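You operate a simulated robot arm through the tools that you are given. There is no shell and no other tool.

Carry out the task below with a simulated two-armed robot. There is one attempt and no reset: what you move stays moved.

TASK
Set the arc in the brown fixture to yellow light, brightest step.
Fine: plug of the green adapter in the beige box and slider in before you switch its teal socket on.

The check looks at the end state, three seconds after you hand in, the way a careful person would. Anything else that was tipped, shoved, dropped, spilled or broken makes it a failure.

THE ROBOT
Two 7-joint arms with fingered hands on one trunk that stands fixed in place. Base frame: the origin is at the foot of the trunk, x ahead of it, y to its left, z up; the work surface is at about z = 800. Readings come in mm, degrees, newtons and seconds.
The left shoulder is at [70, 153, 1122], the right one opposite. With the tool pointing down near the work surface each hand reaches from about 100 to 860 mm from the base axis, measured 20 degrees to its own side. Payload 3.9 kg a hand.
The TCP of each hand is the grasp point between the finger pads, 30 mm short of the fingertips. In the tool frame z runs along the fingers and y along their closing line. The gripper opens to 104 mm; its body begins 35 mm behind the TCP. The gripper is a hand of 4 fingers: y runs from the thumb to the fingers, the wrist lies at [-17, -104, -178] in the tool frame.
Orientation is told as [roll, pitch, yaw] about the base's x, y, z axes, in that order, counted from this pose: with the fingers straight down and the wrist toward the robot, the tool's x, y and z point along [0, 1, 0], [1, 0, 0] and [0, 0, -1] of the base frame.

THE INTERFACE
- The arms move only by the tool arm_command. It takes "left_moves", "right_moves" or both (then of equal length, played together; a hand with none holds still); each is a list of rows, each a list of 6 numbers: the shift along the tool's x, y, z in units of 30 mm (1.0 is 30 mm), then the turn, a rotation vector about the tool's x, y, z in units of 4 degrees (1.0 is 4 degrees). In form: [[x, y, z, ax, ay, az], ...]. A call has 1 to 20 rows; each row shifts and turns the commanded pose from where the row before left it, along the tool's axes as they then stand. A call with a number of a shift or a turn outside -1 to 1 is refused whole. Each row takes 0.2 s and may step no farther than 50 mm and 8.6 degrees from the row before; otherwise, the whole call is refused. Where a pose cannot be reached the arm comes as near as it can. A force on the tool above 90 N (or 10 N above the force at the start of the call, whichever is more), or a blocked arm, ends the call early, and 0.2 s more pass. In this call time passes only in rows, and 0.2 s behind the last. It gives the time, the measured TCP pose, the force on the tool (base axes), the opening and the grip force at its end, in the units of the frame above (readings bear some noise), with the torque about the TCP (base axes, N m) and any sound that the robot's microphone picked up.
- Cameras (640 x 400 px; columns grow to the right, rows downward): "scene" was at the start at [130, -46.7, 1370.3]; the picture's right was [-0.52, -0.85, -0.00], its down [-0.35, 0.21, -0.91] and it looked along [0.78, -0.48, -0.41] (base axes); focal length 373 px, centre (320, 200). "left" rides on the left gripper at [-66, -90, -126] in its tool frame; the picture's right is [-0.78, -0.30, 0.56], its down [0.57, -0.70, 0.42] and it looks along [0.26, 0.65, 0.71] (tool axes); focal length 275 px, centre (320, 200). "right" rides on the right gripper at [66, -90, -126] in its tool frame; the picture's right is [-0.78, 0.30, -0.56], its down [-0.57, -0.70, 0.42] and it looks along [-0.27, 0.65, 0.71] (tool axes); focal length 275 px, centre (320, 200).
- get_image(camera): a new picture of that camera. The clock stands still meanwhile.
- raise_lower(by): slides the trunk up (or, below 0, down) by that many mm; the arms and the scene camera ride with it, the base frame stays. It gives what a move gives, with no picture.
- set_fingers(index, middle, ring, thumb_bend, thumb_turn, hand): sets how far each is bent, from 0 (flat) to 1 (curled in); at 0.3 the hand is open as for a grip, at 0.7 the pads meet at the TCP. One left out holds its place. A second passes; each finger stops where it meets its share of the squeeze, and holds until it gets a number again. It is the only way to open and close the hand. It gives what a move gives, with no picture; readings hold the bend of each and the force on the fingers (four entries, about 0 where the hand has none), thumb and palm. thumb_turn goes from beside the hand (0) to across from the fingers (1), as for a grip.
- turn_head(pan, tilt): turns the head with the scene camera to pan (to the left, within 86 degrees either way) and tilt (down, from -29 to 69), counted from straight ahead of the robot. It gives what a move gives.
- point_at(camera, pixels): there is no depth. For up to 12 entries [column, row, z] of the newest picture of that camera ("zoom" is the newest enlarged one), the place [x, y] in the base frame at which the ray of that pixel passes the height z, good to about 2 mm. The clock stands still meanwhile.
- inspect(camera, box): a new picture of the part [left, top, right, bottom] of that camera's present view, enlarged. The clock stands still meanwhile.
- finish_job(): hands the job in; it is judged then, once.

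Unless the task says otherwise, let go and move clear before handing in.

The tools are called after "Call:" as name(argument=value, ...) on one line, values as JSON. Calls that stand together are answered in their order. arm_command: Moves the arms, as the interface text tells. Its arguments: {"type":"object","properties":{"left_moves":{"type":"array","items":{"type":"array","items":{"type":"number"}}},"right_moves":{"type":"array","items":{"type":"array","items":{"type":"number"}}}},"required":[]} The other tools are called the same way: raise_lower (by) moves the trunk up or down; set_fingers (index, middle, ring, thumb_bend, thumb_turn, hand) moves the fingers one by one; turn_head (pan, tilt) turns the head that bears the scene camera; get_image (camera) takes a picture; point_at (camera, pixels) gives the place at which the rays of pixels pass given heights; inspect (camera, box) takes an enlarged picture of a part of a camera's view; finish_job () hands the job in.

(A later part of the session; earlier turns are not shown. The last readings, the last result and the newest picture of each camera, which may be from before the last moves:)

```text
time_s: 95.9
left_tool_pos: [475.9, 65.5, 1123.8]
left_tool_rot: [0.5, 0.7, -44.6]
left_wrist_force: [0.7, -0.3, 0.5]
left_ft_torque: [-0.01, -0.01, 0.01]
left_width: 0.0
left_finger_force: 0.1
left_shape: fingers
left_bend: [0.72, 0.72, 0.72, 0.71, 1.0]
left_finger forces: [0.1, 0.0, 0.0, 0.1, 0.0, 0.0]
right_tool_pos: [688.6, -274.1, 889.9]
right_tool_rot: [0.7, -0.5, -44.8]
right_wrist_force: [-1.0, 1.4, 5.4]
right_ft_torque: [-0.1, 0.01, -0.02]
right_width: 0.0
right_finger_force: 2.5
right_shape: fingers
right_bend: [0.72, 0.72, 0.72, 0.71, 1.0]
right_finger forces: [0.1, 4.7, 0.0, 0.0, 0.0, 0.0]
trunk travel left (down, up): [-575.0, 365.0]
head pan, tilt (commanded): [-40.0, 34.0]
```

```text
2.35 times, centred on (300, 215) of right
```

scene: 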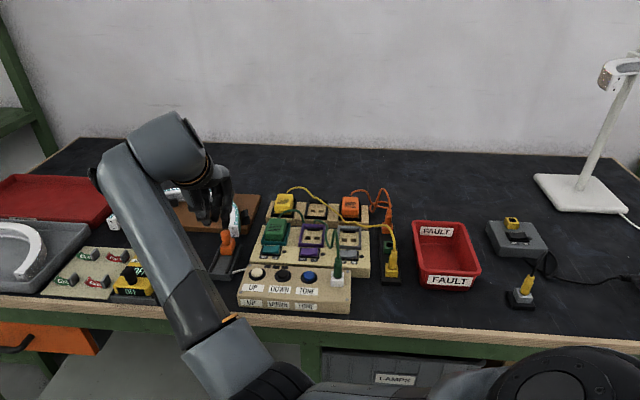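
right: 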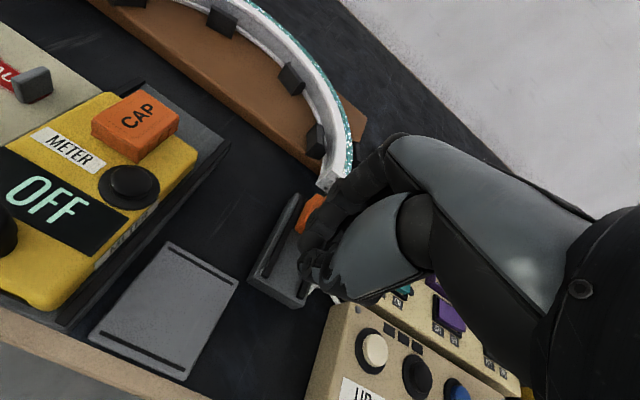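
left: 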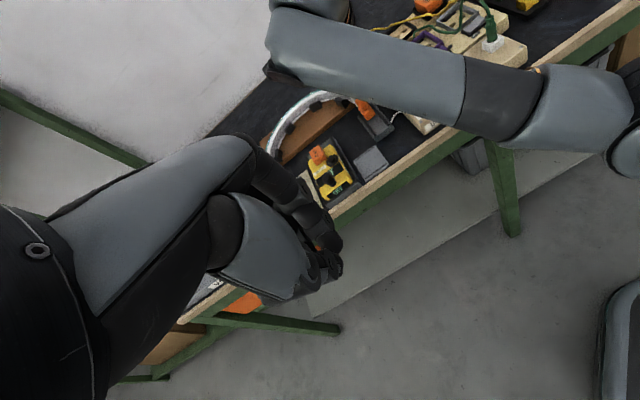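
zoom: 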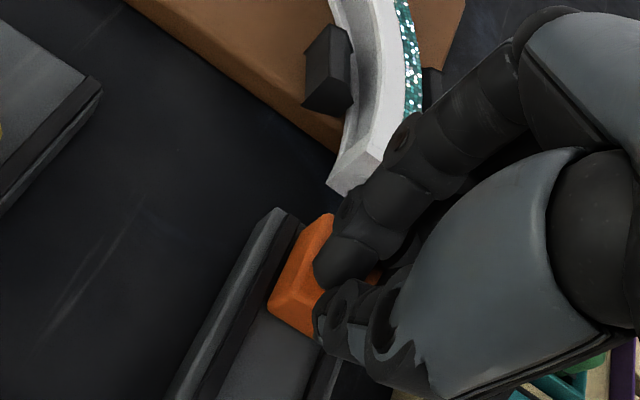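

The reaction is mostly upward (5.4 N): the finger rides on the knob's top edge instead of pushing. I'll back off 18 mm, go 20 mm lower so the fingertips meet the carriage's near face, and push again.

Call:
arm_command(right_moves=[[0, -0.35, 0, 0, 0, 0], [0, -0.35, 0, 0, 0, 0], [0, 0, 0.33, 0, 0, 0], [0, 0, 0.33, 0, 0, 0]])

Call:
inspect(camera="scene", box=[205, 200, 255, 270])

Call:
inspect(camera="right", box=[240, 150, 360, 320])

```text
time_s: 96.9
left_tool_pos: [475.8, 64.4, 1123.9]
left_tool_rot: [0.5, 0.7, -44.7]
left_wrist_force: [0.1, 0.2, -0.6]
left_ft_torque: [-0.01, -0.01, -0.02]
left_width: 0.2
left_finger_force: 0.0
left_shape: fingers
left_bend: [0.72, 0.72, 0.72, 0.71, 1.0]
left_finger forces: [0.0, 0.1, 0.1, 0.0, 0.0, 0.0]
right_tool_pos: [674.8, -261.4, 869.9]
right_tool_rot: [0.8, -0.5, -44.9]
right_wrist_force: [-4.1, -0.4, 3.9]
right_ft_torque: [-0.15, -0.1, -0.11]
right_width: 0.2
right_finger_force: 2.9
right_shape: fingers
right_bend: [0.72, 0.72, 0.72, 0.71, 1.0]
right_finger forces: [0.0, 5.3, 0.0, 0.0, 0.0, 0.0]
trunk travel left (down, up): [-575.0, 365.0]
head pan, tilt (commanded): [-40.0, 34.0]
```

```text
5.71 times, centred on (230, 235) of scene
```

zoom: 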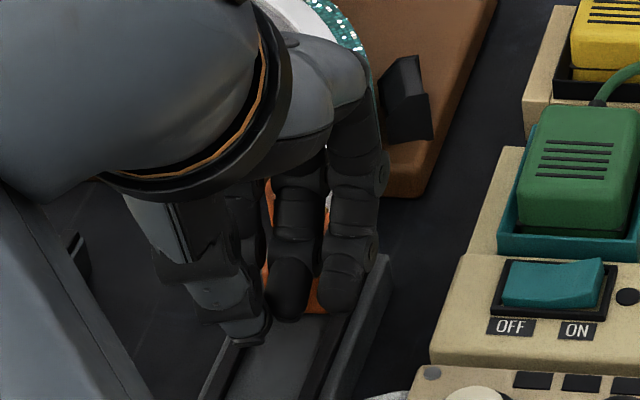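

```text
2.35 times, centred on (300, 235) of right
```

zoom: 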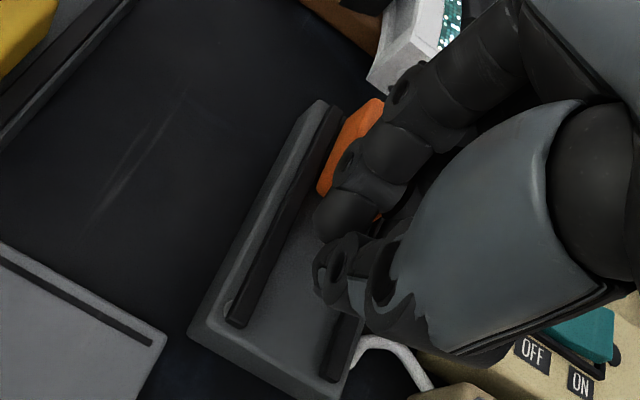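

The middle finger now bears on the knob lower down (5.3 N). Pushing forward 6 mm to see if the carriage slides.

Call:
arm_command(right_moves=[[0, 0.1, 0, 0, 0, 0], [0, 0.1, 0, 0, 0, 0]])

Call:
inspect(camera="scene", box=[205, 200, 255, 270])

Call:
inspect(camera="right", box=[240, 150, 360, 320])

```text
time_s: 97.5
left_tool_pos: [476.6, 64.8, 1123.3]
left_tool_rot: [0.5, 0.7, -44.7]
left_wrist_force: [1.2, -0.1, -0.4]
left_ft_torque: [0.01, 0.01, 0.04]
left_width: 0.1
left_finger_force: 0.1
left_shape: fingers
left_bend: [0.72, 0.72, 0.72, 0.71, 1.0]
left_finger forces: [0.0, 0.1, 0.0, 0.0, 0.0, 0.0]
right_tool_pos: [679.3, -263.8, 868.3]
right_tool_rot: [0.6, -0.3, -44.7]
right_wrist_force: [-0.9, -0.5, -0.7]
right_ft_torque: [-0.02, 0.03, -0.04]
right_width: 0.0
right_finger_force: 0.0
right_shape: fingers
right_bend: [0.72, 0.72, 0.72, 0.71, 1.0]
right_finger forces: [0.0, 0.6, 0.1, 0.0, 0.0, 0.0]
trunk travel left (down, up): [-575.0, 365.0]
head pan, tilt (commanded): [-40.0, 34.0]
```

```text
5.71 times, centred on (230, 235) of scene
```

zoom: 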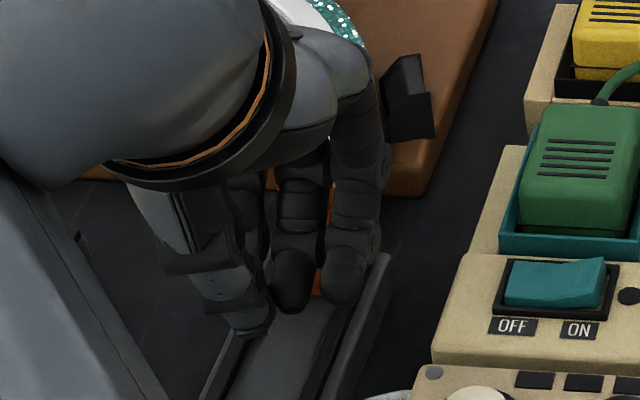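

```text
2.35 times, centred on (300, 235) of right
```

zoom: 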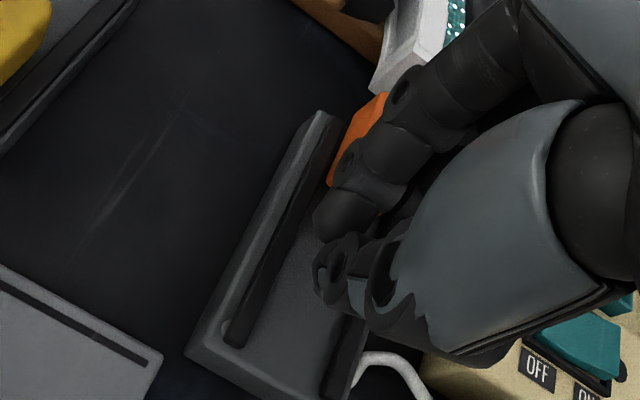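

The carriage slid forward easily. Pushing 6 mm more.

Call:
arm_command(right_moves=[[0, 0.1, 0, 0, 0, 0], [0, 0.1, 0, 0, 0, 0]])

Call:
inspect(camera="right", box=[260, 130, 360, 260])

Call:
inspect(camera="scene", box=[205, 200, 255, 270])

```text
time_s: 98.1
left_tool_pos: [477.4, 64.0, 1122.7]
left_tool_rot: [0.4, 0.7, -44.6]
left_wrist_force: [1.1, -0.1, -0.8]
left_ft_torque: [0.0, 0.0, 0.01]
left_width: 0.1
left_finger_force: 0.1
left_shape: fingers
left_bend: [0.72, 0.72, 0.72, 0.71, 1.0]
left_finger forces: [0.1, 0.0, 0.0, 0.1, 0.0, 0.0]
right_tool_pos: [685.4, -268.1, 868.3]
right_tool_rot: [0.8, -0.5, -44.9]
right_wrist_force: [0.2, 0.0, -0.1]
right_ft_torque: [0.01, -0.01, -0.02]
right_width: 0.1
right_finger_force: 0.0
right_shape: fingers
right_bend: [0.72, 0.72, 0.72, 0.71, 1.0]
right_finger forces: [0.0, 0.1, 0.0, 0.0, 0.0, 0.1]
trunk travel left (down, up): [-575.0, 365.0]
head pan, tilt (commanded): [-40.0, 34.0]
```

```text
3.08 times, centred on (310, 195) of right
```

zoom: 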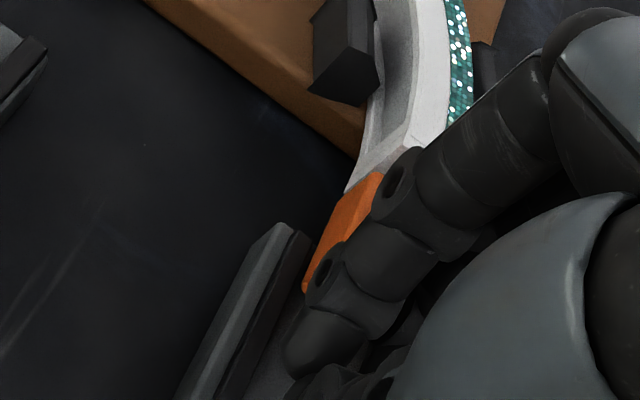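

```text
5.71 times, centred on (230, 235) of scene
```

zoom: 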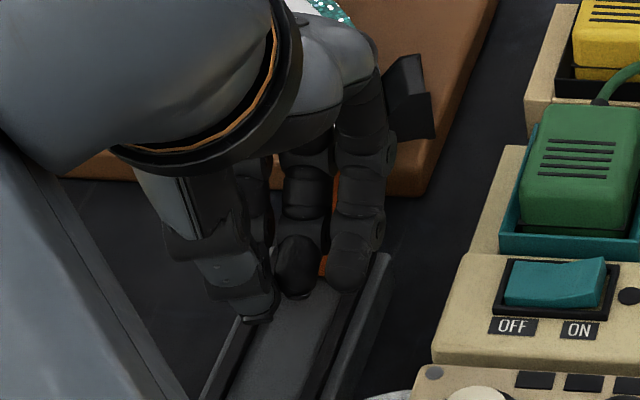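

The carriage now abuts the arc end (right zoom (365,180)) and the finger force is zero, as if it snapped forward. I'll follow with a gentle 6 mm push to confirm it's fully in.

Call:
arm_command(right_moves=[[0, 0.1, 0, 0, 0, 0], [0, 0.1, 0, 0, 0, 0]])

Call:
inspect(camera="right", box=[260, 130, 360, 260])

```text
time_s: 98.7
left_tool_pos: [476.6, 64.5, 1123.4]
left_tool_rot: [0.4, 0.8, -44.7]
left_wrist_force: [-0.3, 0.6, -0.1]
left_ft_torque: [-0.01, 0.01, -0.02]
left_width: 0.0
left_finger_force: 0.0
left_shape: fingers
left_bend: [0.72, 0.72, 0.72, 0.71, 1.0]
left_finger forces: [0.1, 0.0, 0.0, 0.0, 0.0, 0.0]
right_tool_pos: [687.5, -271.8, 869.8]
right_tool_rot: [0.7, -0.4, -44.9]
right_wrist_force: [-1.0, 0.1, -0.5]
right_ft_torque: [0.01, 0.01, -0.04]
right_width: 0.0
right_finger_force: 0.7
right_shape: fingers
right_bend: [0.72, 0.72, 0.72, 0.71, 1.0]
right_finger forces: [0.1, 0.8, 0.0, 0.1, 0.0, 0.0]
trunk travel left (down, up): [-575.0, 365.0]
head pan, tilt (commanded): [-40.0, 34.0]
```

```text
3.08 times, centred on (310, 195) of right
```

zoom: 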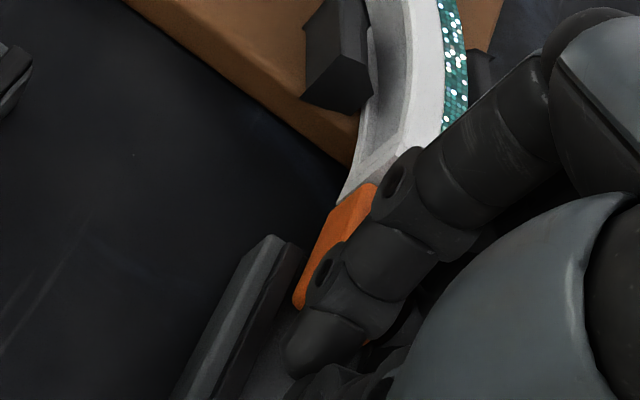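

Light contact (0.8 N) again. One more 4 mm push to feel the stop.

Call:
arm_command(right_moves=[[0, 0.07, 0, 0, 0, 0], [0, 0.07, 0, 0, 0, 0]])

Call:
inspect(camera="right", box=[260, 130, 360, 260])

```text
time_s: 99.3
left_tool_pos: [476.4, 65.3, 1123.4]
left_tool_rot: [0.5, 0.7, -44.8]
left_wrist_force: [0.6, -0.3, 0.2]
left_ft_torque: [0.0, -0.01, -0.01]
left_width: 0.0
left_finger_force: 0.0
left_shape: fingers
left_bend: [0.72, 0.72, 0.72, 0.71, 1.0]
left_finger forces: [0.0, 0.0, 0.0, 0.0, 0.0, 0.0]
right_tool_pos: [690.2, -274.6, 870.5]
right_tool_rot: [0.7, -0.3, -44.8]
right_wrist_force: [-5.3, 1.8, 3.3]
right_ft_torque: [-0.04, -0.04, -0.1]
right_width: 0.2
right_finger_force: 2.8
right_shape: fingers
right_bend: [0.72, 0.72, 0.72, 0.71, 1.0]
right_finger forces: [0.0, 6.0, 0.1, 0.0, 0.0, 0.1]
trunk travel left (down, up): [-575.0, 365.0]
head pan, tilt (commanded): [-40.0, 34.0]
```

```text
3.08 times, centred on (310, 195) of right
```

zoom: 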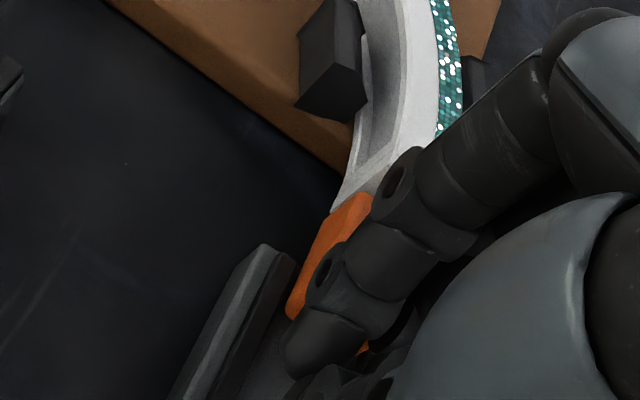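

The force rose to 6 N: the carriage is at its stop against the arc end. Backing off 30 mm and raising the hand to inspect.

Call:
arm_command(right_moves=[[0, -0.5, 0, 0, 0, 0], [0, -0.5, 0, 0, 0, 0], [0, -0.3, -0.6, 0, 0, 0], [0, 0, -1, 0, 0, 0], [0, 0, -1, 0, 0, 0], [0, 0, -1, 0, 0, 0]])

Call:
get_image(camera="right")

Call:
inspect(camera="right", box=[200, 170, 340, 330])

Call:
inspect(camera="scene", box=[190, 190, 270, 290])

```text
time_s: 100.7
left_tool_pos: [477.4, 65.1, 1122.7]
left_tool_rot: [0.4, 0.7, -44.7]
left_wrist_force: [-0.2, 0.0, 0.8]
left_ft_torque: [0.03, -0.01, 0.0]
left_width: 0.0
left_finger_force: 0.0
left_shape: fingers
left_bend: [0.72, 0.72, 0.72, 0.71, 1.0]
left_finger forces: [0.0, 0.1, 0.1, 0.1, 0.0, 0.1]
right_tool_pos: [661.2, -249.6, 977.4]
right_tool_rot: [0.8, -0.4, -44.8]
right_wrist_force: [0.3, -0.6, -0.2]
right_ft_torque: [0.01, 0.02, 0.01]
right_width: 0.0
right_finger_force: 0.1
right_shape: fingers
right_bend: [0.72, 0.72, 0.72, 0.71, 1.0]
right_finger forces: [0.0, 0.1, 0.0, 0.0, 0.0, 0.0]
trunk travel left (down, up): [-575.0, 365.0]
head pan, tilt (commanded): [-40.0, 34.0]
```

```text
taken
```

right: 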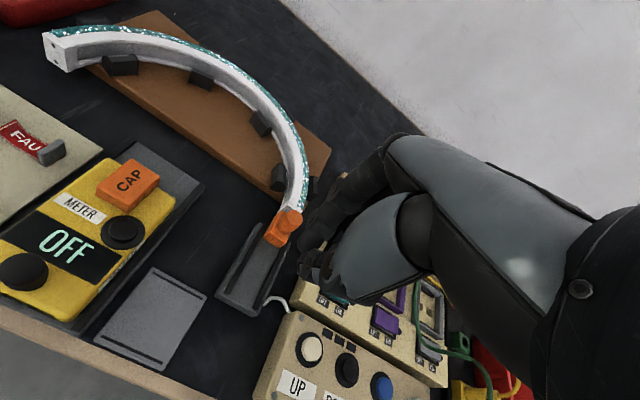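

```text
2.50 times, centred on (270, 250) of right
```

zoom: 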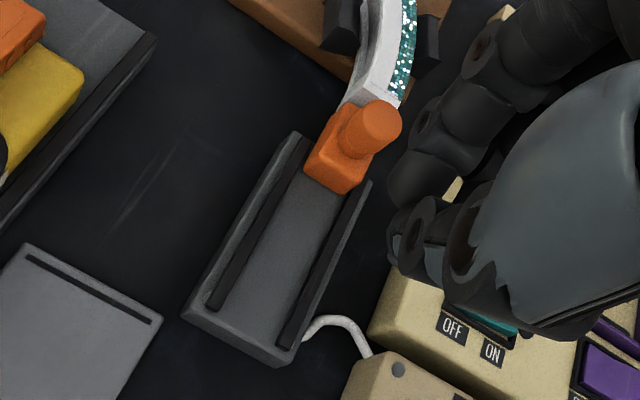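

```text
4.00 times, centred on (230, 240) of scene
```

zoom: 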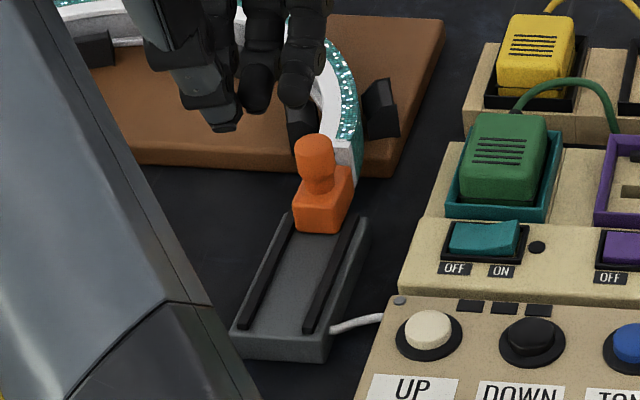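

The slider is in: the carriage abuts the arc end and the arc is unmoved. Next the teal switch's ON side; for a narrow poke I'll point only the right index (others folded) and look at where its tip lies.

Call:
set_fingers(hand="right", index=0.1, middle=1.0, ring=1.0, thumb_bend=0.85)

Call:
get_image(camera="right")

Call:
inspect(camera="scene", box=[160, 120, 300, 240])

Call:
get_image(camera="left")

```text
time_s: 101.7
left_tool_pos: [477.2, 64.5, 1123.9]
left_tool_rot: [0.4, 0.7, -44.7]
left_wrist_force: [-0.1, -0.1, 0.0]
left_ft_torque: [0.0, 0.02, -0.01]
left_width: 0.2
left_finger_force: 0.1
left_shape: fingers
left_bend: [0.72, 0.72, 0.72, 0.71, 1.0]
left_finger forces: [0.1, 0.0, 0.0, 0.1, 0.0, 0.0]
right_tool_pos: [660.9, -249.4, 977.1]
right_tool_rot: [0.8, -0.3, -44.8]
right_wrist_force: [0.7, 1.5, -0.7]
right_ft_torque: [0.03, 0.0, 0.0]
right_width: 52.7
right_finger_force: 0.1
right_shape: fingers
right_bend: [0.1, 1.0, 1.0, 0.85, 1.0]
right_finger forces: [0.0, 0.1, 0.0, 0.0, 0.0, 0.0]
trunk travel left (down, up): [-575.0, 365.0]
head pan, tilt (commanded): [-40.0, 34.0]
```

```text
taken
```

right: 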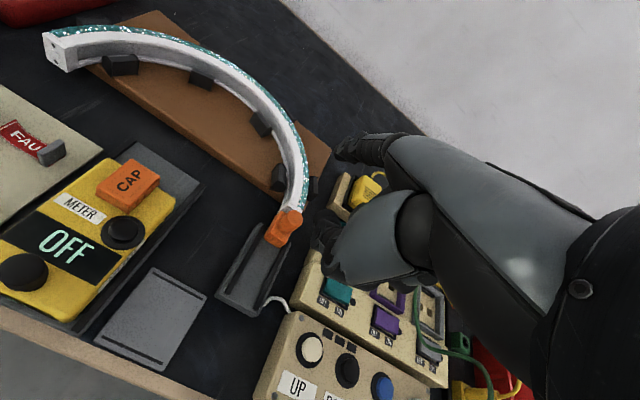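

```text
3.33 times, centred on (230, 180) of scene
```

zoom: 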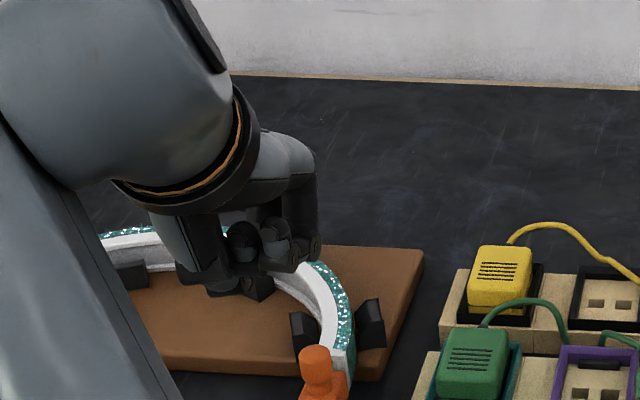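

```text
taken
```

left: 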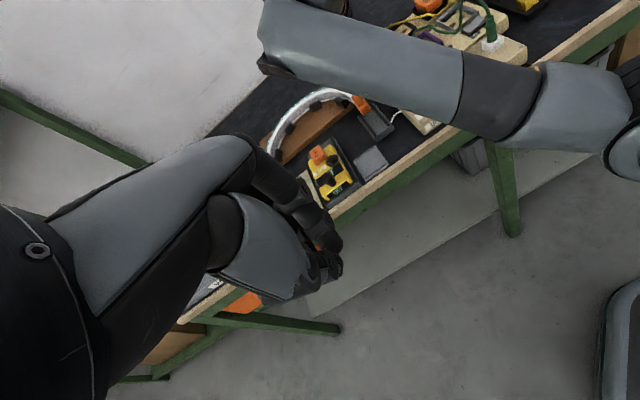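

The flat index points too horizontally for a good press. The thumb slopes away from the tall adapter, so it makes the better poker: I'll fold all fingers and set the thumb, then measure its tip with two cameras.

Call:
set_fingers(hand="right", index=1.0, middle=1.0, ring=1.0, thumb_bend=0.6, thumb_turn=1.0)

Call:
inspect(camera="right", box=[240, 170, 460, 330])

Call:
inspect(camera="scene", box=[180, 150, 260, 240])

```text
time_s: 102.7
left_tool_pos: [477.8, 65.5, 1123.2]
left_tool_rot: [0.4, 0.8, -44.7]
left_wrist_force: [0.8, 0.5, -0.7]
left_ft_torque: [0.0, 0.02, -0.03]
left_width: 0.0
left_finger_force: 0.0
left_shape: fingers
left_bend: [0.72, 0.72, 0.72, 0.71, 1.0]
left_finger forces: [0.1, 0.1, 0.0, 0.0, 0.0, 0.0]
right_tool_pos: [662.4, -247.9, 975.7]
right_tool_rot: [0.7, -0.4, -44.8]
right_wrist_force: [0.9, 1.0, -0.5]
right_ft_torque: [0.02, 0.05, 0.02]
right_width: 30.8
right_finger_force: 0.2
right_shape: fingers
right_bend: [0.91, 1.0, 1.0, 0.59, 1.0]
right_finger forces: [0.0, 0.0, 0.0, 0.1, 0.1, 0.0]
trunk travel left (down, up): [-575.0, 365.0]
head pan, tilt (commanded): [-40.0, 34.0]
```

```text
2.50 times, centred on (350, 250) of right
```

zoom: 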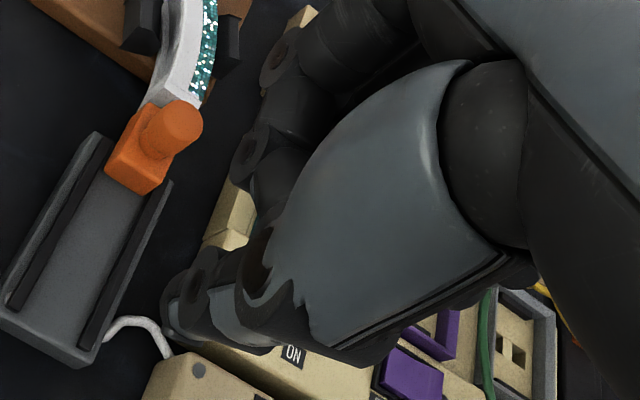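

```text
4.44 times, centred on (220, 195) of scene
```

zoom: 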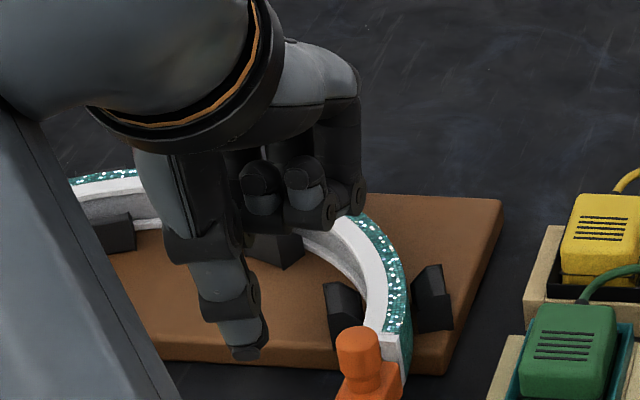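

The thumb now projects well below the folded fingers; its tip is at scene px (203.1,228.8) and right px (292,302). Triangulating it to get the tip in the tool frame.

Call:
get_image(camera="right")

Call:
get_image(camera="scene")

Call:
point_at(camera="scene", pixels=[[203.1, 228.8, 920], [203.1, 228.8, 930], [203.1, 228.8, 940]])

Call:
point_at(camera="right", pixels=[[292, 302, 920], [292, 302, 930], [292, 302, 940]])

Call:
inspect(camera="right", box=[270, 240, 350, 320])

```text
taken
```

right: 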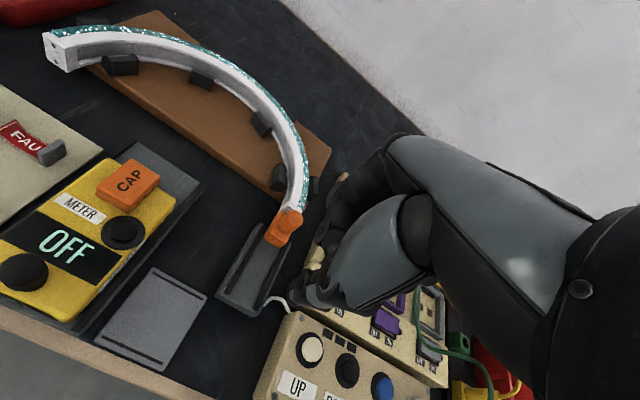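

```text
taken
```

scene: 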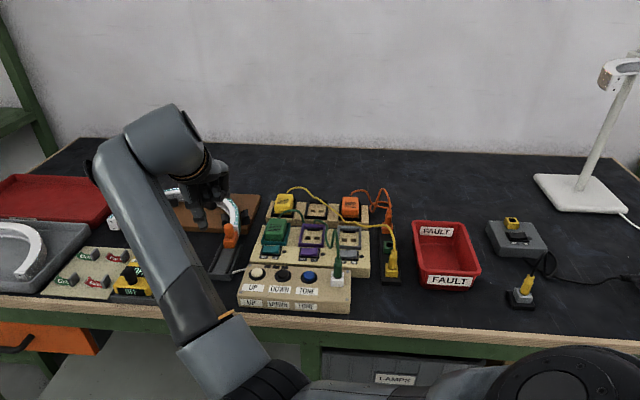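

```text
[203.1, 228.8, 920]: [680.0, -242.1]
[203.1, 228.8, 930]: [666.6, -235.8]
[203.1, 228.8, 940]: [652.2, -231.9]
```

```text
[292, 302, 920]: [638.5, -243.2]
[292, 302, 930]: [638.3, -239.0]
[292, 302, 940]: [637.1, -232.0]
```

```text
5.00 times, centred on (310, 280) of right
```

zoom: 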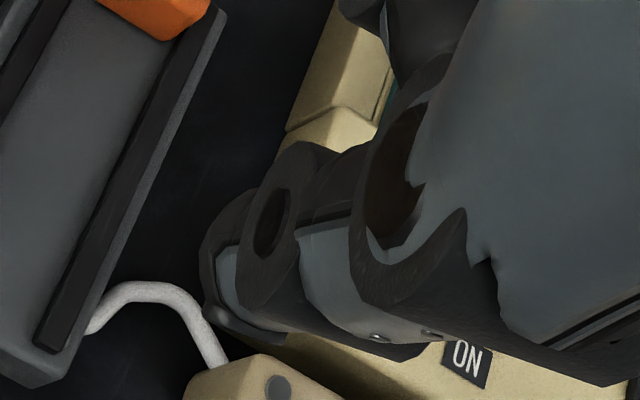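

The tip estimate is rough because the two views see different edges, so I'll servo visually instead. First, the ON half of the teal rocker (scene zoom): getting a clean close-up and its coordinates.

Call:
inspect(camera="scene", box=[255, 225, 305, 275])

Call:
point_at(camera="scene", pixels=[[276.3, 249.3, 838], [276.3, 249.3, 842], [276.3, 249.3, 846], [271, 250, 842]])

```text
8.00 times, centred on (280, 250) of scene
```

zoom: 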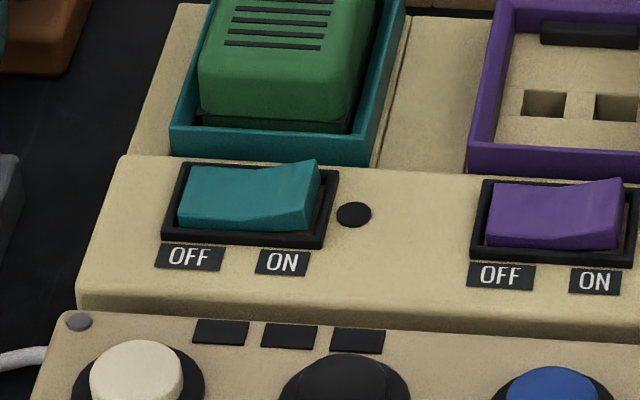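

```text
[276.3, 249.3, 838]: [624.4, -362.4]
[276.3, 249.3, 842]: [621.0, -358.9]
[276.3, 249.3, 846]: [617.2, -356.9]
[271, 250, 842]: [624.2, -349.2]
```

The rocker is ~34 mm long; its ON half (raised, right) centres near (618.5,-358.5,843). I'll tilt the hand -12° (fingers up), and move at the present height so the thumb tip hangs over that point.

Call:
arm_command(right_moves=[[0, 0, -0.3, -1, 0, 0], [0, 0, 0, -1, 0, 0], [0, 0, 0, -1, 0, 0], [-0.711, 0.447, 0.095, 0, 0, 0], [-0.711, 0.447, 0.095, 0, 0, 0], [-0.711, 0.447, 0.095, 0, 0, 0], [-0.711, 0.447, 0.095, 0, 0, 0], [-0.711, 0.447, 0.095, 0, 0, 0]])

Call:
get_image(camera="scene")

Call:
get_image(camera="right")

Call:
inspect(camera="scene", box=[220, 180, 310, 280])

```text
time_s: 104.5
left_tool_pos: [477.3, 63.6, 1124.1]
left_tool_rot: [0.5, 0.8, -44.7]
left_wrist_force: [0.5, -0.2, -0.9]
left_ft_torque: [0.0, 0.0, -0.04]
left_width: 0.2
left_finger_force: 0.2
left_shape: fingers
left_bend: [0.72, 0.72, 0.72, 0.71, 1.0]
left_finger forces: [0.1, 0.0, 0.1, 0.0, 0.1, 0.1]
right_tool_pos: [636.0, -374.0, 984.6]
right_tool_rot: [0.8, -12.3, -45.0]
right_wrist_force: [-0.6, -0.3, -0.8]
right_ft_torque: [-0.01, 0.01, -0.01]
right_width: 49.3
right_finger_force: 0.1
right_shape: fingers
right_bend: [1.0, 1.0, 1.0, 0.6, 1.0]
right_finger forces: [0.0, 0.1, 0.0, 0.1, 0.0, 0.0]
trunk travel left (down, up): [-575.0, 365.0]
head pan, tilt (commanded): [-40.0, 34.0]
```

```text
taken
```

scene: 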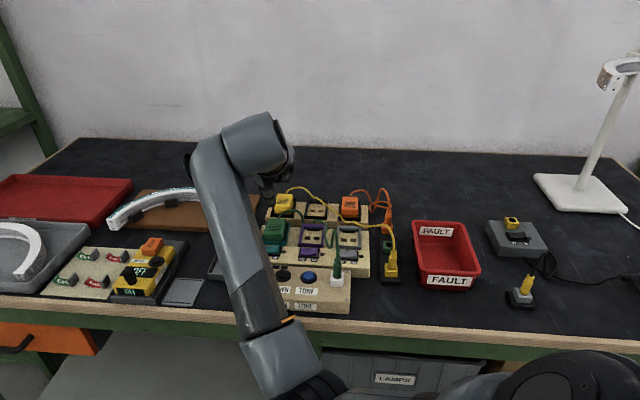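

```text
taken
```

right: 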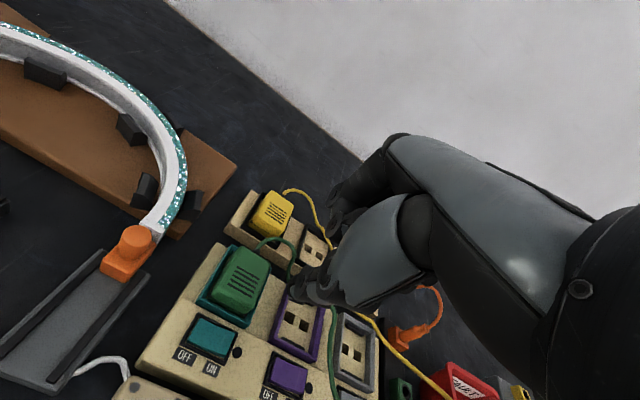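

```text
4.00 times, centred on (265, 230) of scene
```

zoom: 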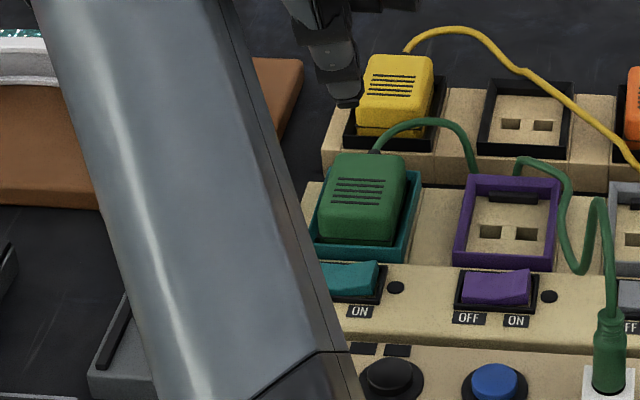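

The thumb tip (scene px (271.8,205)) will, on a vertical descent, pass through the ON half at (275.5,249.5), so it's lined up. Descending 75 mm straight down.

Call:
arm_command(right_moves=[[0, -0.1065, 0.4885, 0, 0, 0], [0, -0.1065, 0.4885, 0, 0, 0], [0, -0.1065, 0.4885, 0, 0, 0], [0, -0.1065, 0.4885, 0, 0, 0], [0, -0.1065, 0.4885, 0, 0, 0]])

Call:
inspect(camera="scene", box=[240, 190, 310, 280])

Call:
get_image(camera="right")

Call:
inspect(camera="right", box=[170, 220, 370, 380])

```text
time_s: 105.7
left_tool_pos: [477.5, 65.3, 1123.7]
left_tool_rot: [0.4, 0.8, -44.7]
left_wrist_force: [0.1, 0.3, -0.3]
left_ft_torque: [-0.02, -0.01, 0.01]
left_width: 0.0
left_finger_force: 0.0
left_shape: fingers
left_bend: [0.72, 0.72, 0.72, 0.71, 1.0]
left_finger forces: [0.0, 0.1, 0.0, 0.0, 0.1, 0.0]
right_tool_pos: [636.7, -372.3, 909.0]
right_tool_rot: [0.6, -12.5, -44.9]
right_wrist_force: [0.0, 0.2, -1.1]
right_ft_torque: [-0.03, 0.0, -0.01]
right_width: 49.3
right_finger_force: 0.0
right_shape: fingers
right_bend: [1.0, 1.0, 1.0, 0.6, 1.0]
right_finger forces: [0.1, 0.0, 0.1, 0.0, 0.1, 0.1]
trunk travel left (down, up): [-575.0, 365.0]
head pan, tilt (commanded): [-40.0, 34.0]
```

```text
4.44 times, centred on (275, 235) of scene
```

zoom: 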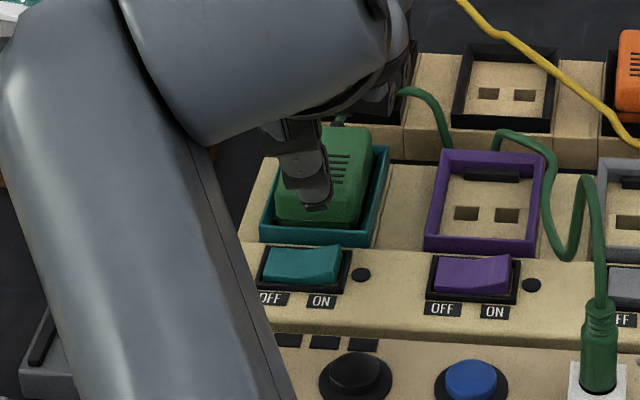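

```text
taken
```

right: 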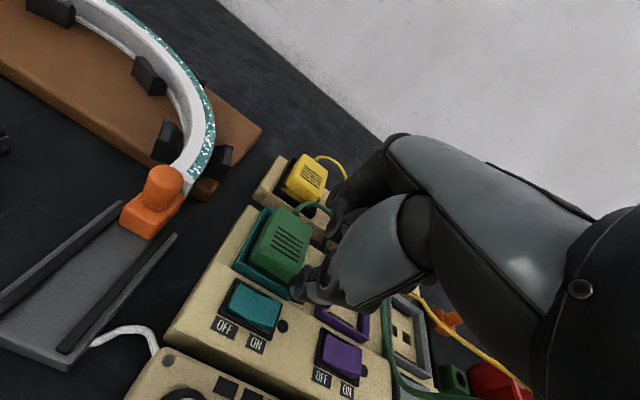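

```text
2.50 times, centred on (270, 300) of right
```

zoom: 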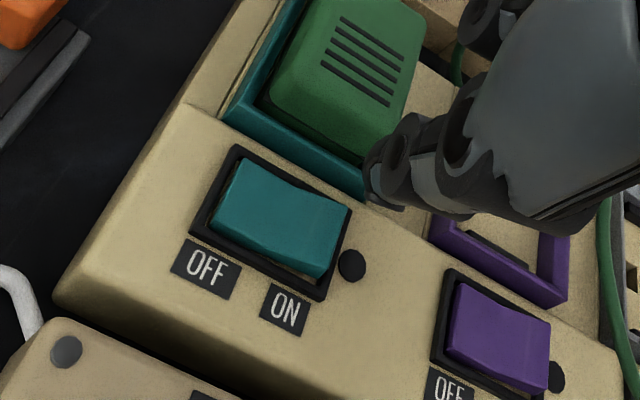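

Both views show the thumb tip ~27 mm above the rocker (scene (315,207), right (380,185)), needing about 3 mm toward the operator and 1.5 mm right. Correcting and descending 18 mm.

Call:
arm_command(right_moves=[[-0.05, -0.1, 0, 0, 0, 0], [0, -0.064, 0.293, 0, 0, 0], [0, -0.064, 0.293, 0, 0, 0]])

Call:
inspect(camera="scene", box=[250, 210, 300, 270])

Call:
inspect(camera="right", box=[220, 230, 340, 340])

```text
time_s: 106.5
left_tool_pos: [476.1, 65.9, 1122.1]
left_tool_rot: [0.4, 0.7, -44.7]
left_wrist_force: [0.1, 0.5, 0.6]
left_ft_torque: [-0.01, 0.01, 0.0]
left_width: 0.0
left_finger_force: 0.1
left_shape: fingers
left_bend: [0.72, 0.72, 0.72, 0.71, 1.0]
left_finger forces: [0.0, 0.0, 0.0, 0.0, 0.0, 0.0]
right_tool_pos: [633.4, -372.1, 889.7]
right_tool_rot: [0.8, -12.4, -44.9]
right_wrist_force: [0.8, 0.4, -0.7]
right_ft_torque: [0.0, 0.01, 0.01]
right_width: 49.5
right_finger_force: 0.1
right_shape: fingers
right_bend: [1.0, 1.0, 1.0, 0.6, 1.0]
right_finger forces: [0.0, 0.0, 0.1, 0.0, 0.0, 0.0]
trunk travel left (down, up): [-575.0, 365.0]
head pan, tilt (commanded): [-40.0, 34.0]
```

```text
6.67 times, centred on (275, 240) of scene
```

zoom: 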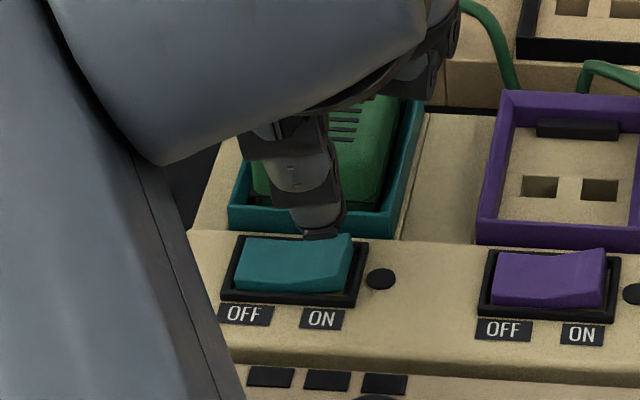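

```text
3.64 times, centred on (280, 285) of right
```

zoom: 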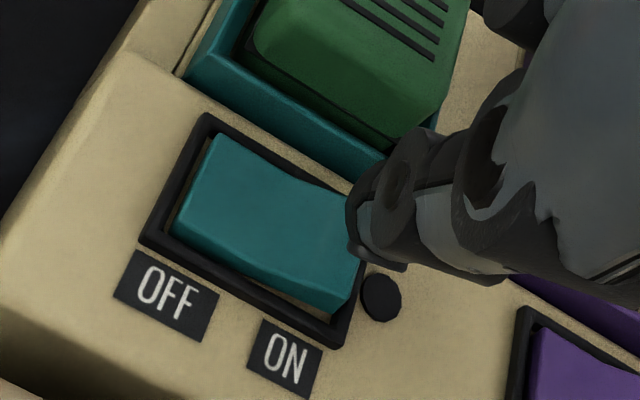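

The tip hovers ~7 mm above the ON half: aligned in the scene, slightly right in the right view. I'll shift 2.5 mm left and press down 8 mm.

Call:
arm_command(right_moves=[[0.08, -0.03, 0, 0, 0, 0], [0, -0.028, 0.13, 0, 0, 0], [0, -0.028, 0.13, 0, 0, 0]])

Call:
inspect(camera="scene", box=[250, 210, 300, 270])

Call:
inspect(camera="right", box=[220, 230, 340, 340])

```text
time_s: 107.3
left_tool_pos: [477.9, 65.6, 1123.6]
left_tool_rot: [0.4, 0.7, -44.6]
left_wrist_force: [0.4, 0.3, 0.3]
left_ft_torque: [0.0, 0.02, 0.0]
left_width: 0.0
left_finger_force: 0.0
left_shape: fingers
left_bend: [0.72, 0.72, 0.72, 0.71, 1.0]
left_finger forces: [0.0, 0.0, 0.1, 0.0, 0.1, 0.0]
right_tool_pos: [635.7, -370.0, 883.6]
right_tool_rot: [0.8, -12.4, -44.9]
right_wrist_force: [-1.4, -0.4, -0.2]
right_ft_torque: [0.0, 0.01, -0.03]
right_width: 49.2
right_finger_force: 0.0
right_shape: fingers
right_bend: [1.0, 1.0, 1.0, 0.6, 1.0]
right_finger forces: [0.0, 0.0, 0.0, 0.0, 0.0, 0.1]
trunk travel left (down, up): [-575.0, 365.0]
head pan, tilt (commanded): [-40.0, 34.0]
```

```text
6.67 times, centred on (275, 240) of scene
```

zoom: 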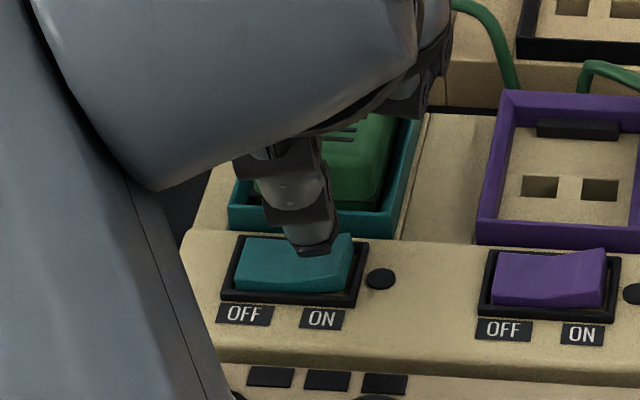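

```text
3.64 times, centred on (280, 285) of right
```

zoom: 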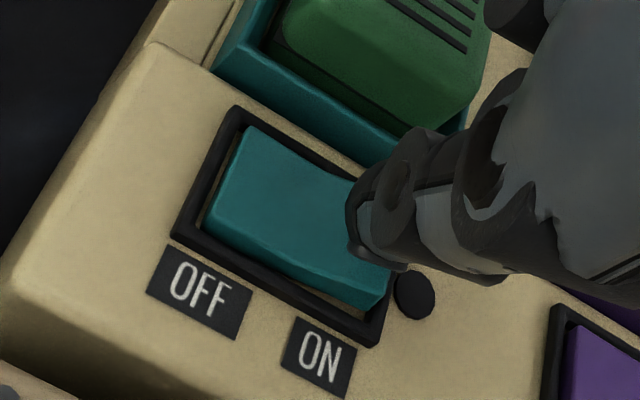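

The tip (scene (315,250)) is over the ON half with no contact yet. Shifting 1.5 mm right and pressing down 5 mm.

Call:
arm_command(right_moves=[[-0.05, -0.018, 0.08, 0, 0, 0], [0, -0.018, 0.08, 0, 0, 0]])

Call:
inspect(camera="scene", box=[250, 210, 300, 270])

Call:
inspect(camera="right", box=[220, 230, 340, 340])

```text
time_s: 107.9
left_tool_pos: [477.7, 64.4, 1122.4]
left_tool_rot: [0.4, 0.7, -44.6]
left_wrist_force: [0.2, 0.4, 0.0]
left_ft_torque: [0.0, 0.01, -0.01]
left_width: 0.1
left_finger_force: 0.1
left_shape: fingers
left_bend: [0.72, 0.72, 0.72, 0.71, 1.0]
left_finger forces: [0.0, 0.0, 0.1, 0.0, 0.0, 0.1]
right_tool_pos: [633.7, -370.2, 877.9]
right_tool_rot: [0.6, -12.4, -44.8]
right_wrist_force: [-1.1, 0.8, 0.1]
right_ft_torque: [-0.02, -0.02, 0.02]
right_width: 49.3
right_finger_force: 0.0
right_shape: fingers
right_bend: [1.0, 1.0, 1.0, 0.6, 1.0]
right_finger forces: [0.0, 0.0, 0.1, 0.1, 0.0, 0.1]
trunk travel left (down, up): [-575.0, 365.0]
head pan, tilt (commanded): [-40.0, 34.0]
```

```text
6.67 times, centred on (275, 240) of scene
```

zoom: 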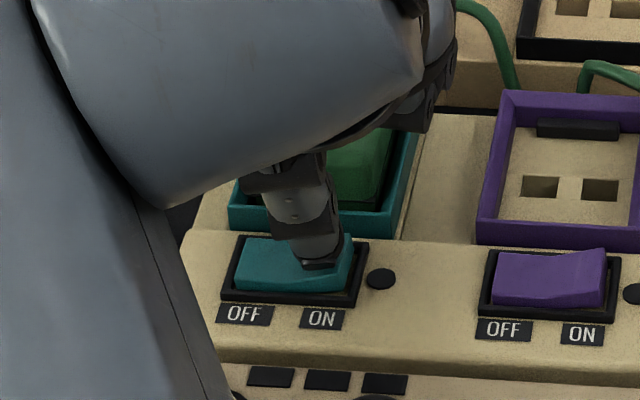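

```text
3.64 times, centred on (280, 285) of right
```

zoom: 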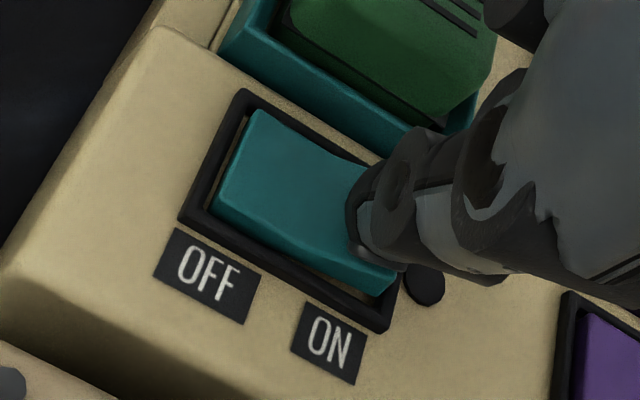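

Still no contact; the tip is right over the ON half. Pressing 4 mm more.

Call:
arm_command(right_moves=[[0, -0.014, 0.065, 0, 0, 0], [0, -0.014, 0.065, 0, 0, 0]])

Call:
inspect(camera="scene", box=[250, 210, 300, 270])

Call:
inspect(camera="right", box=[220, 230, 340, 340])

```text
time_s: 108.5
left_tool_pos: [475.6, 66.1, 1123.3]
left_tool_rot: [0.5, 0.7, -44.7]
left_wrist_force: [-0.6, 0.8, -0.3]
left_ft_torque: [0.03, -0.01, -0.01]
left_width: 0.0
left_finger_force: 0.0
left_shape: fingers
left_bend: [0.72, 0.72, 0.72, 0.71, 1.0]
left_finger forces: [0.0, 0.0, 0.0, 0.0, 0.0, 0.1]
right_tool_pos: [633.0, -369.8, 875.6]
right_tool_rot: [0.8, -12.6, -45.0]
right_wrist_force: [-2.4, 0.6, 6.9]
right_ft_torque: [0.17, 0.17, 0.02]
right_width: 49.0
right_finger_force: 3.8
right_shape: fingers
right_bend: [1.0, 1.0, 1.0, 0.6, 1.0]
right_finger forces: [0.1, 0.0, 0.0, 0.0, 7.4, 0.0]
trunk travel left (down, up): [-575.0, 365.0]
head pan, tilt (commanded): [-40.0, 34.0]
heard: click
```

```text
6.67 times, centred on (275, 240) of scene
```

zoom: 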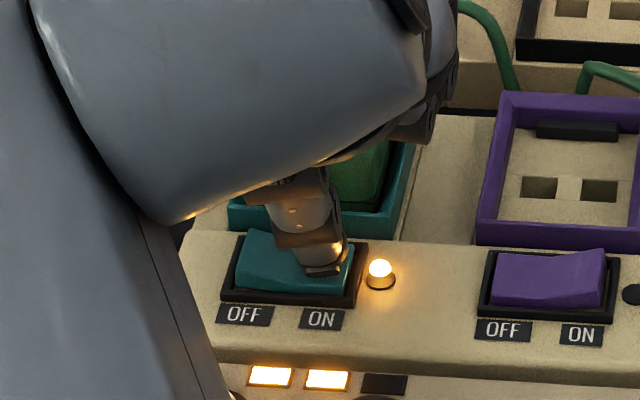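

```text
3.64 times, centred on (280, 285) of right
```

zoom: 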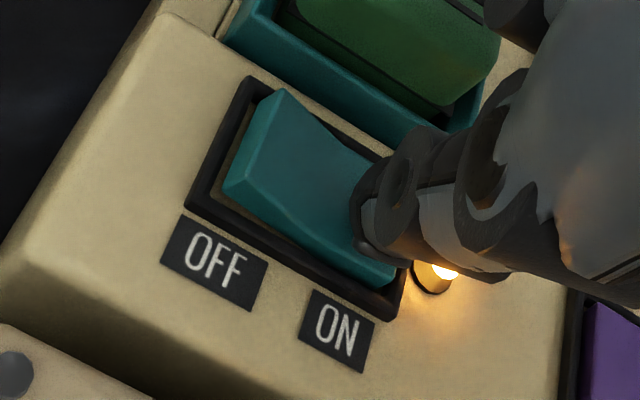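

Click: the teal switch is on (LED at scene (380,270) lit) and the box shows two of three level lamps lit. Lifting the thumb straight up and looking at the arc.

Call:
arm_command(right_moves=[[0, -0.1065, 0.4885, 0, 0, 0]], left_moves=[[0, 0, 0, 0, 0, 0]])

```text
time_s: 108.9
left_tool_pos: [467.3, 70.8, 1128.0]
left_tool_rot: [0.5, 0.2, -44.7]
left_wrist_force: [0.4, 0.4, 0.5]
left_ft_torque: [0.02, -0.03, 0.02]
left_width: 0.0
left_finger_force: 0.1
left_shape: fingers
left_bend: [0.72, 0.72, 0.72, 0.71, 1.0]
left_finger forces: [0.0, 0.0, 0.1, 0.0, 0.1, 0.0]
right_tool_pos: [628.2, -364.2, 872.2]
right_tool_rot: [1.2, -13.8, -45.0]
right_wrist_force: [-10.3, 7.7, 45.4]
right_ft_torque: [0.72, 0.69, 0.02]
right_width: 47.2
right_finger_force: 22.7
right_shape: fingers
right_bend: [1.0, 1.0, 1.0, 0.66, 1.0]
right_finger forces: [0.0, 0.0, 0.0, 0.1, 45.8, 0.0]
trunk travel left (down, up): [-575.0, 365.0]
head pan, tilt (commanded): [-40.0, 34.0]
```

I sent the wrong sign and pressed down harder (45 N). Reversing immediately: up 30 mm.

Call:
arm_command(right_moves=[[0, 0.1065, -0.4885, 0, 0, 0], [0, 0.1065, -0.4885, 0, 0, 0], [0, 0.1065, -0.4885, 0, 0, 0]])

Call:
inspect(camera="scene", box=[230, 200, 310, 290])

Call:
get_image(camera="scene")

Call:
get_image(camera="right")

```text
time_s: 109.7
left_tool_pos: [477.1, 66.7, 1122.6]
left_tool_rot: [0.4, 0.7, -44.7]
left_wrist_force: [-1.0, 0.0, 0.6]
left_ft_torque: [-0.02, 0.01, -0.03]
left_width: 0.1
left_finger_force: 0.0
left_shape: fingers
left_bend: [0.72, 0.72, 0.72, 0.71, 1.0]
left_finger forces: [0.0, 0.0, 0.1, 0.0, 0.0, 0.0]
right_tool_pos: [631.9, -368.7, 902.2]
right_tool_rot: [0.7, -12.2, -44.9]
right_wrist_force: [0.7, 0.2, 0.4]
right_ft_torque: [0.01, 0.01, 0.01]
right_width: 49.2
right_finger_force: 0.0
right_shape: fingers
right_bend: [1.0, 1.0, 1.0, 0.6, 1.0]
right_finger forces: [0.0, 0.1, 0.0, 0.1, 0.0, 0.0]
trunk travel left (down, up): [-575.0, 365.0]
head pan, tilt (commanded): [-40.0, 34.0]
```

```text
4.44 times, centred on (270, 245) of scene
```

zoom: 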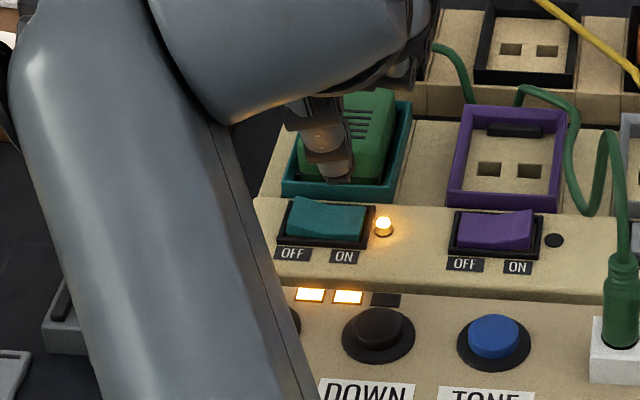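

```text
taken
```

scene: 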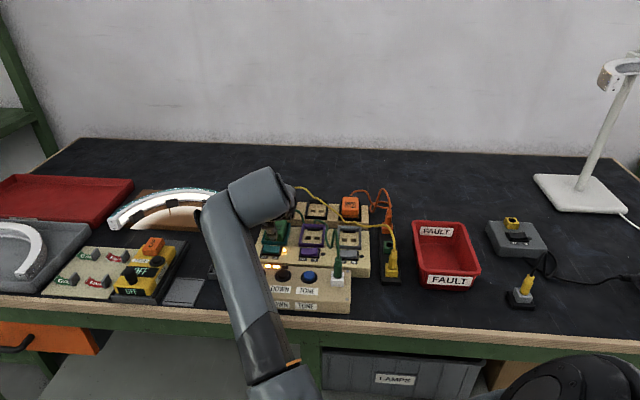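

```text
taken
```

right: 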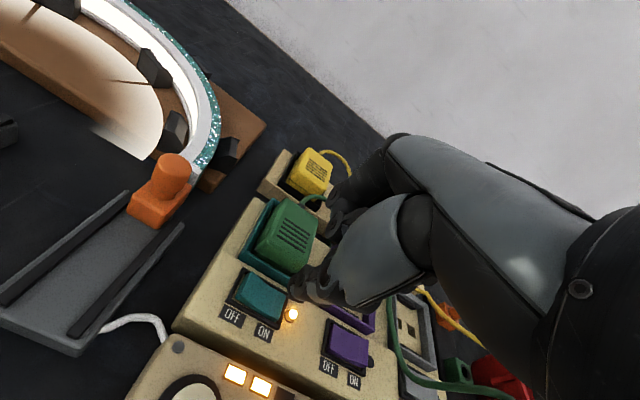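

No damage: the switch is ON, its LED is lit and the arc glows whitish, with 2 of 3 level lamps lit. I'll look at the arc's colour closely.

Call:
inspect(camera="right", box=[0, 0, 240, 180])

Call:
inspect(camera="scene", box=[95, 170, 225, 250])

Call:
inspect(camera="left", box=[250, 70, 400, 180])

```text
2.22 times, centred on (120, 90) of right
```

zoom: 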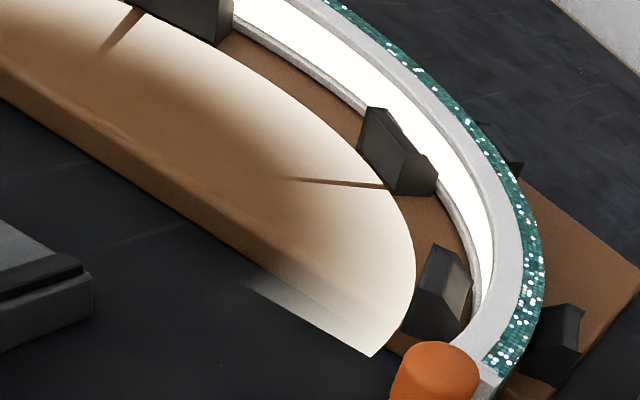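

```text
4.92 times, centred on (160, 210) of scene
```

zoom: 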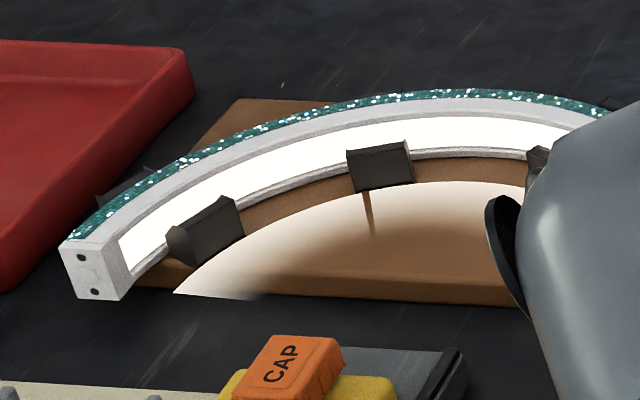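

```text
3.64 times, centred on (325, 125) of left
```

zoom: 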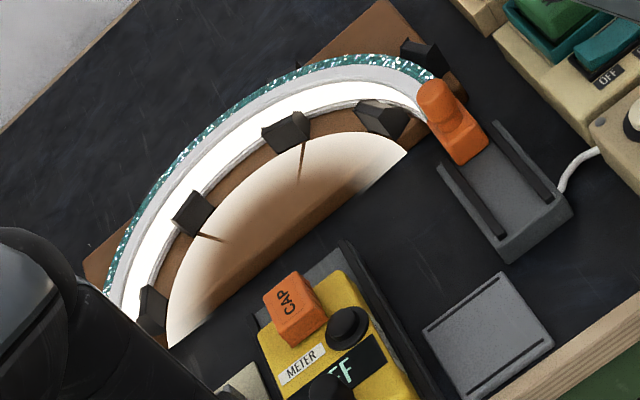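

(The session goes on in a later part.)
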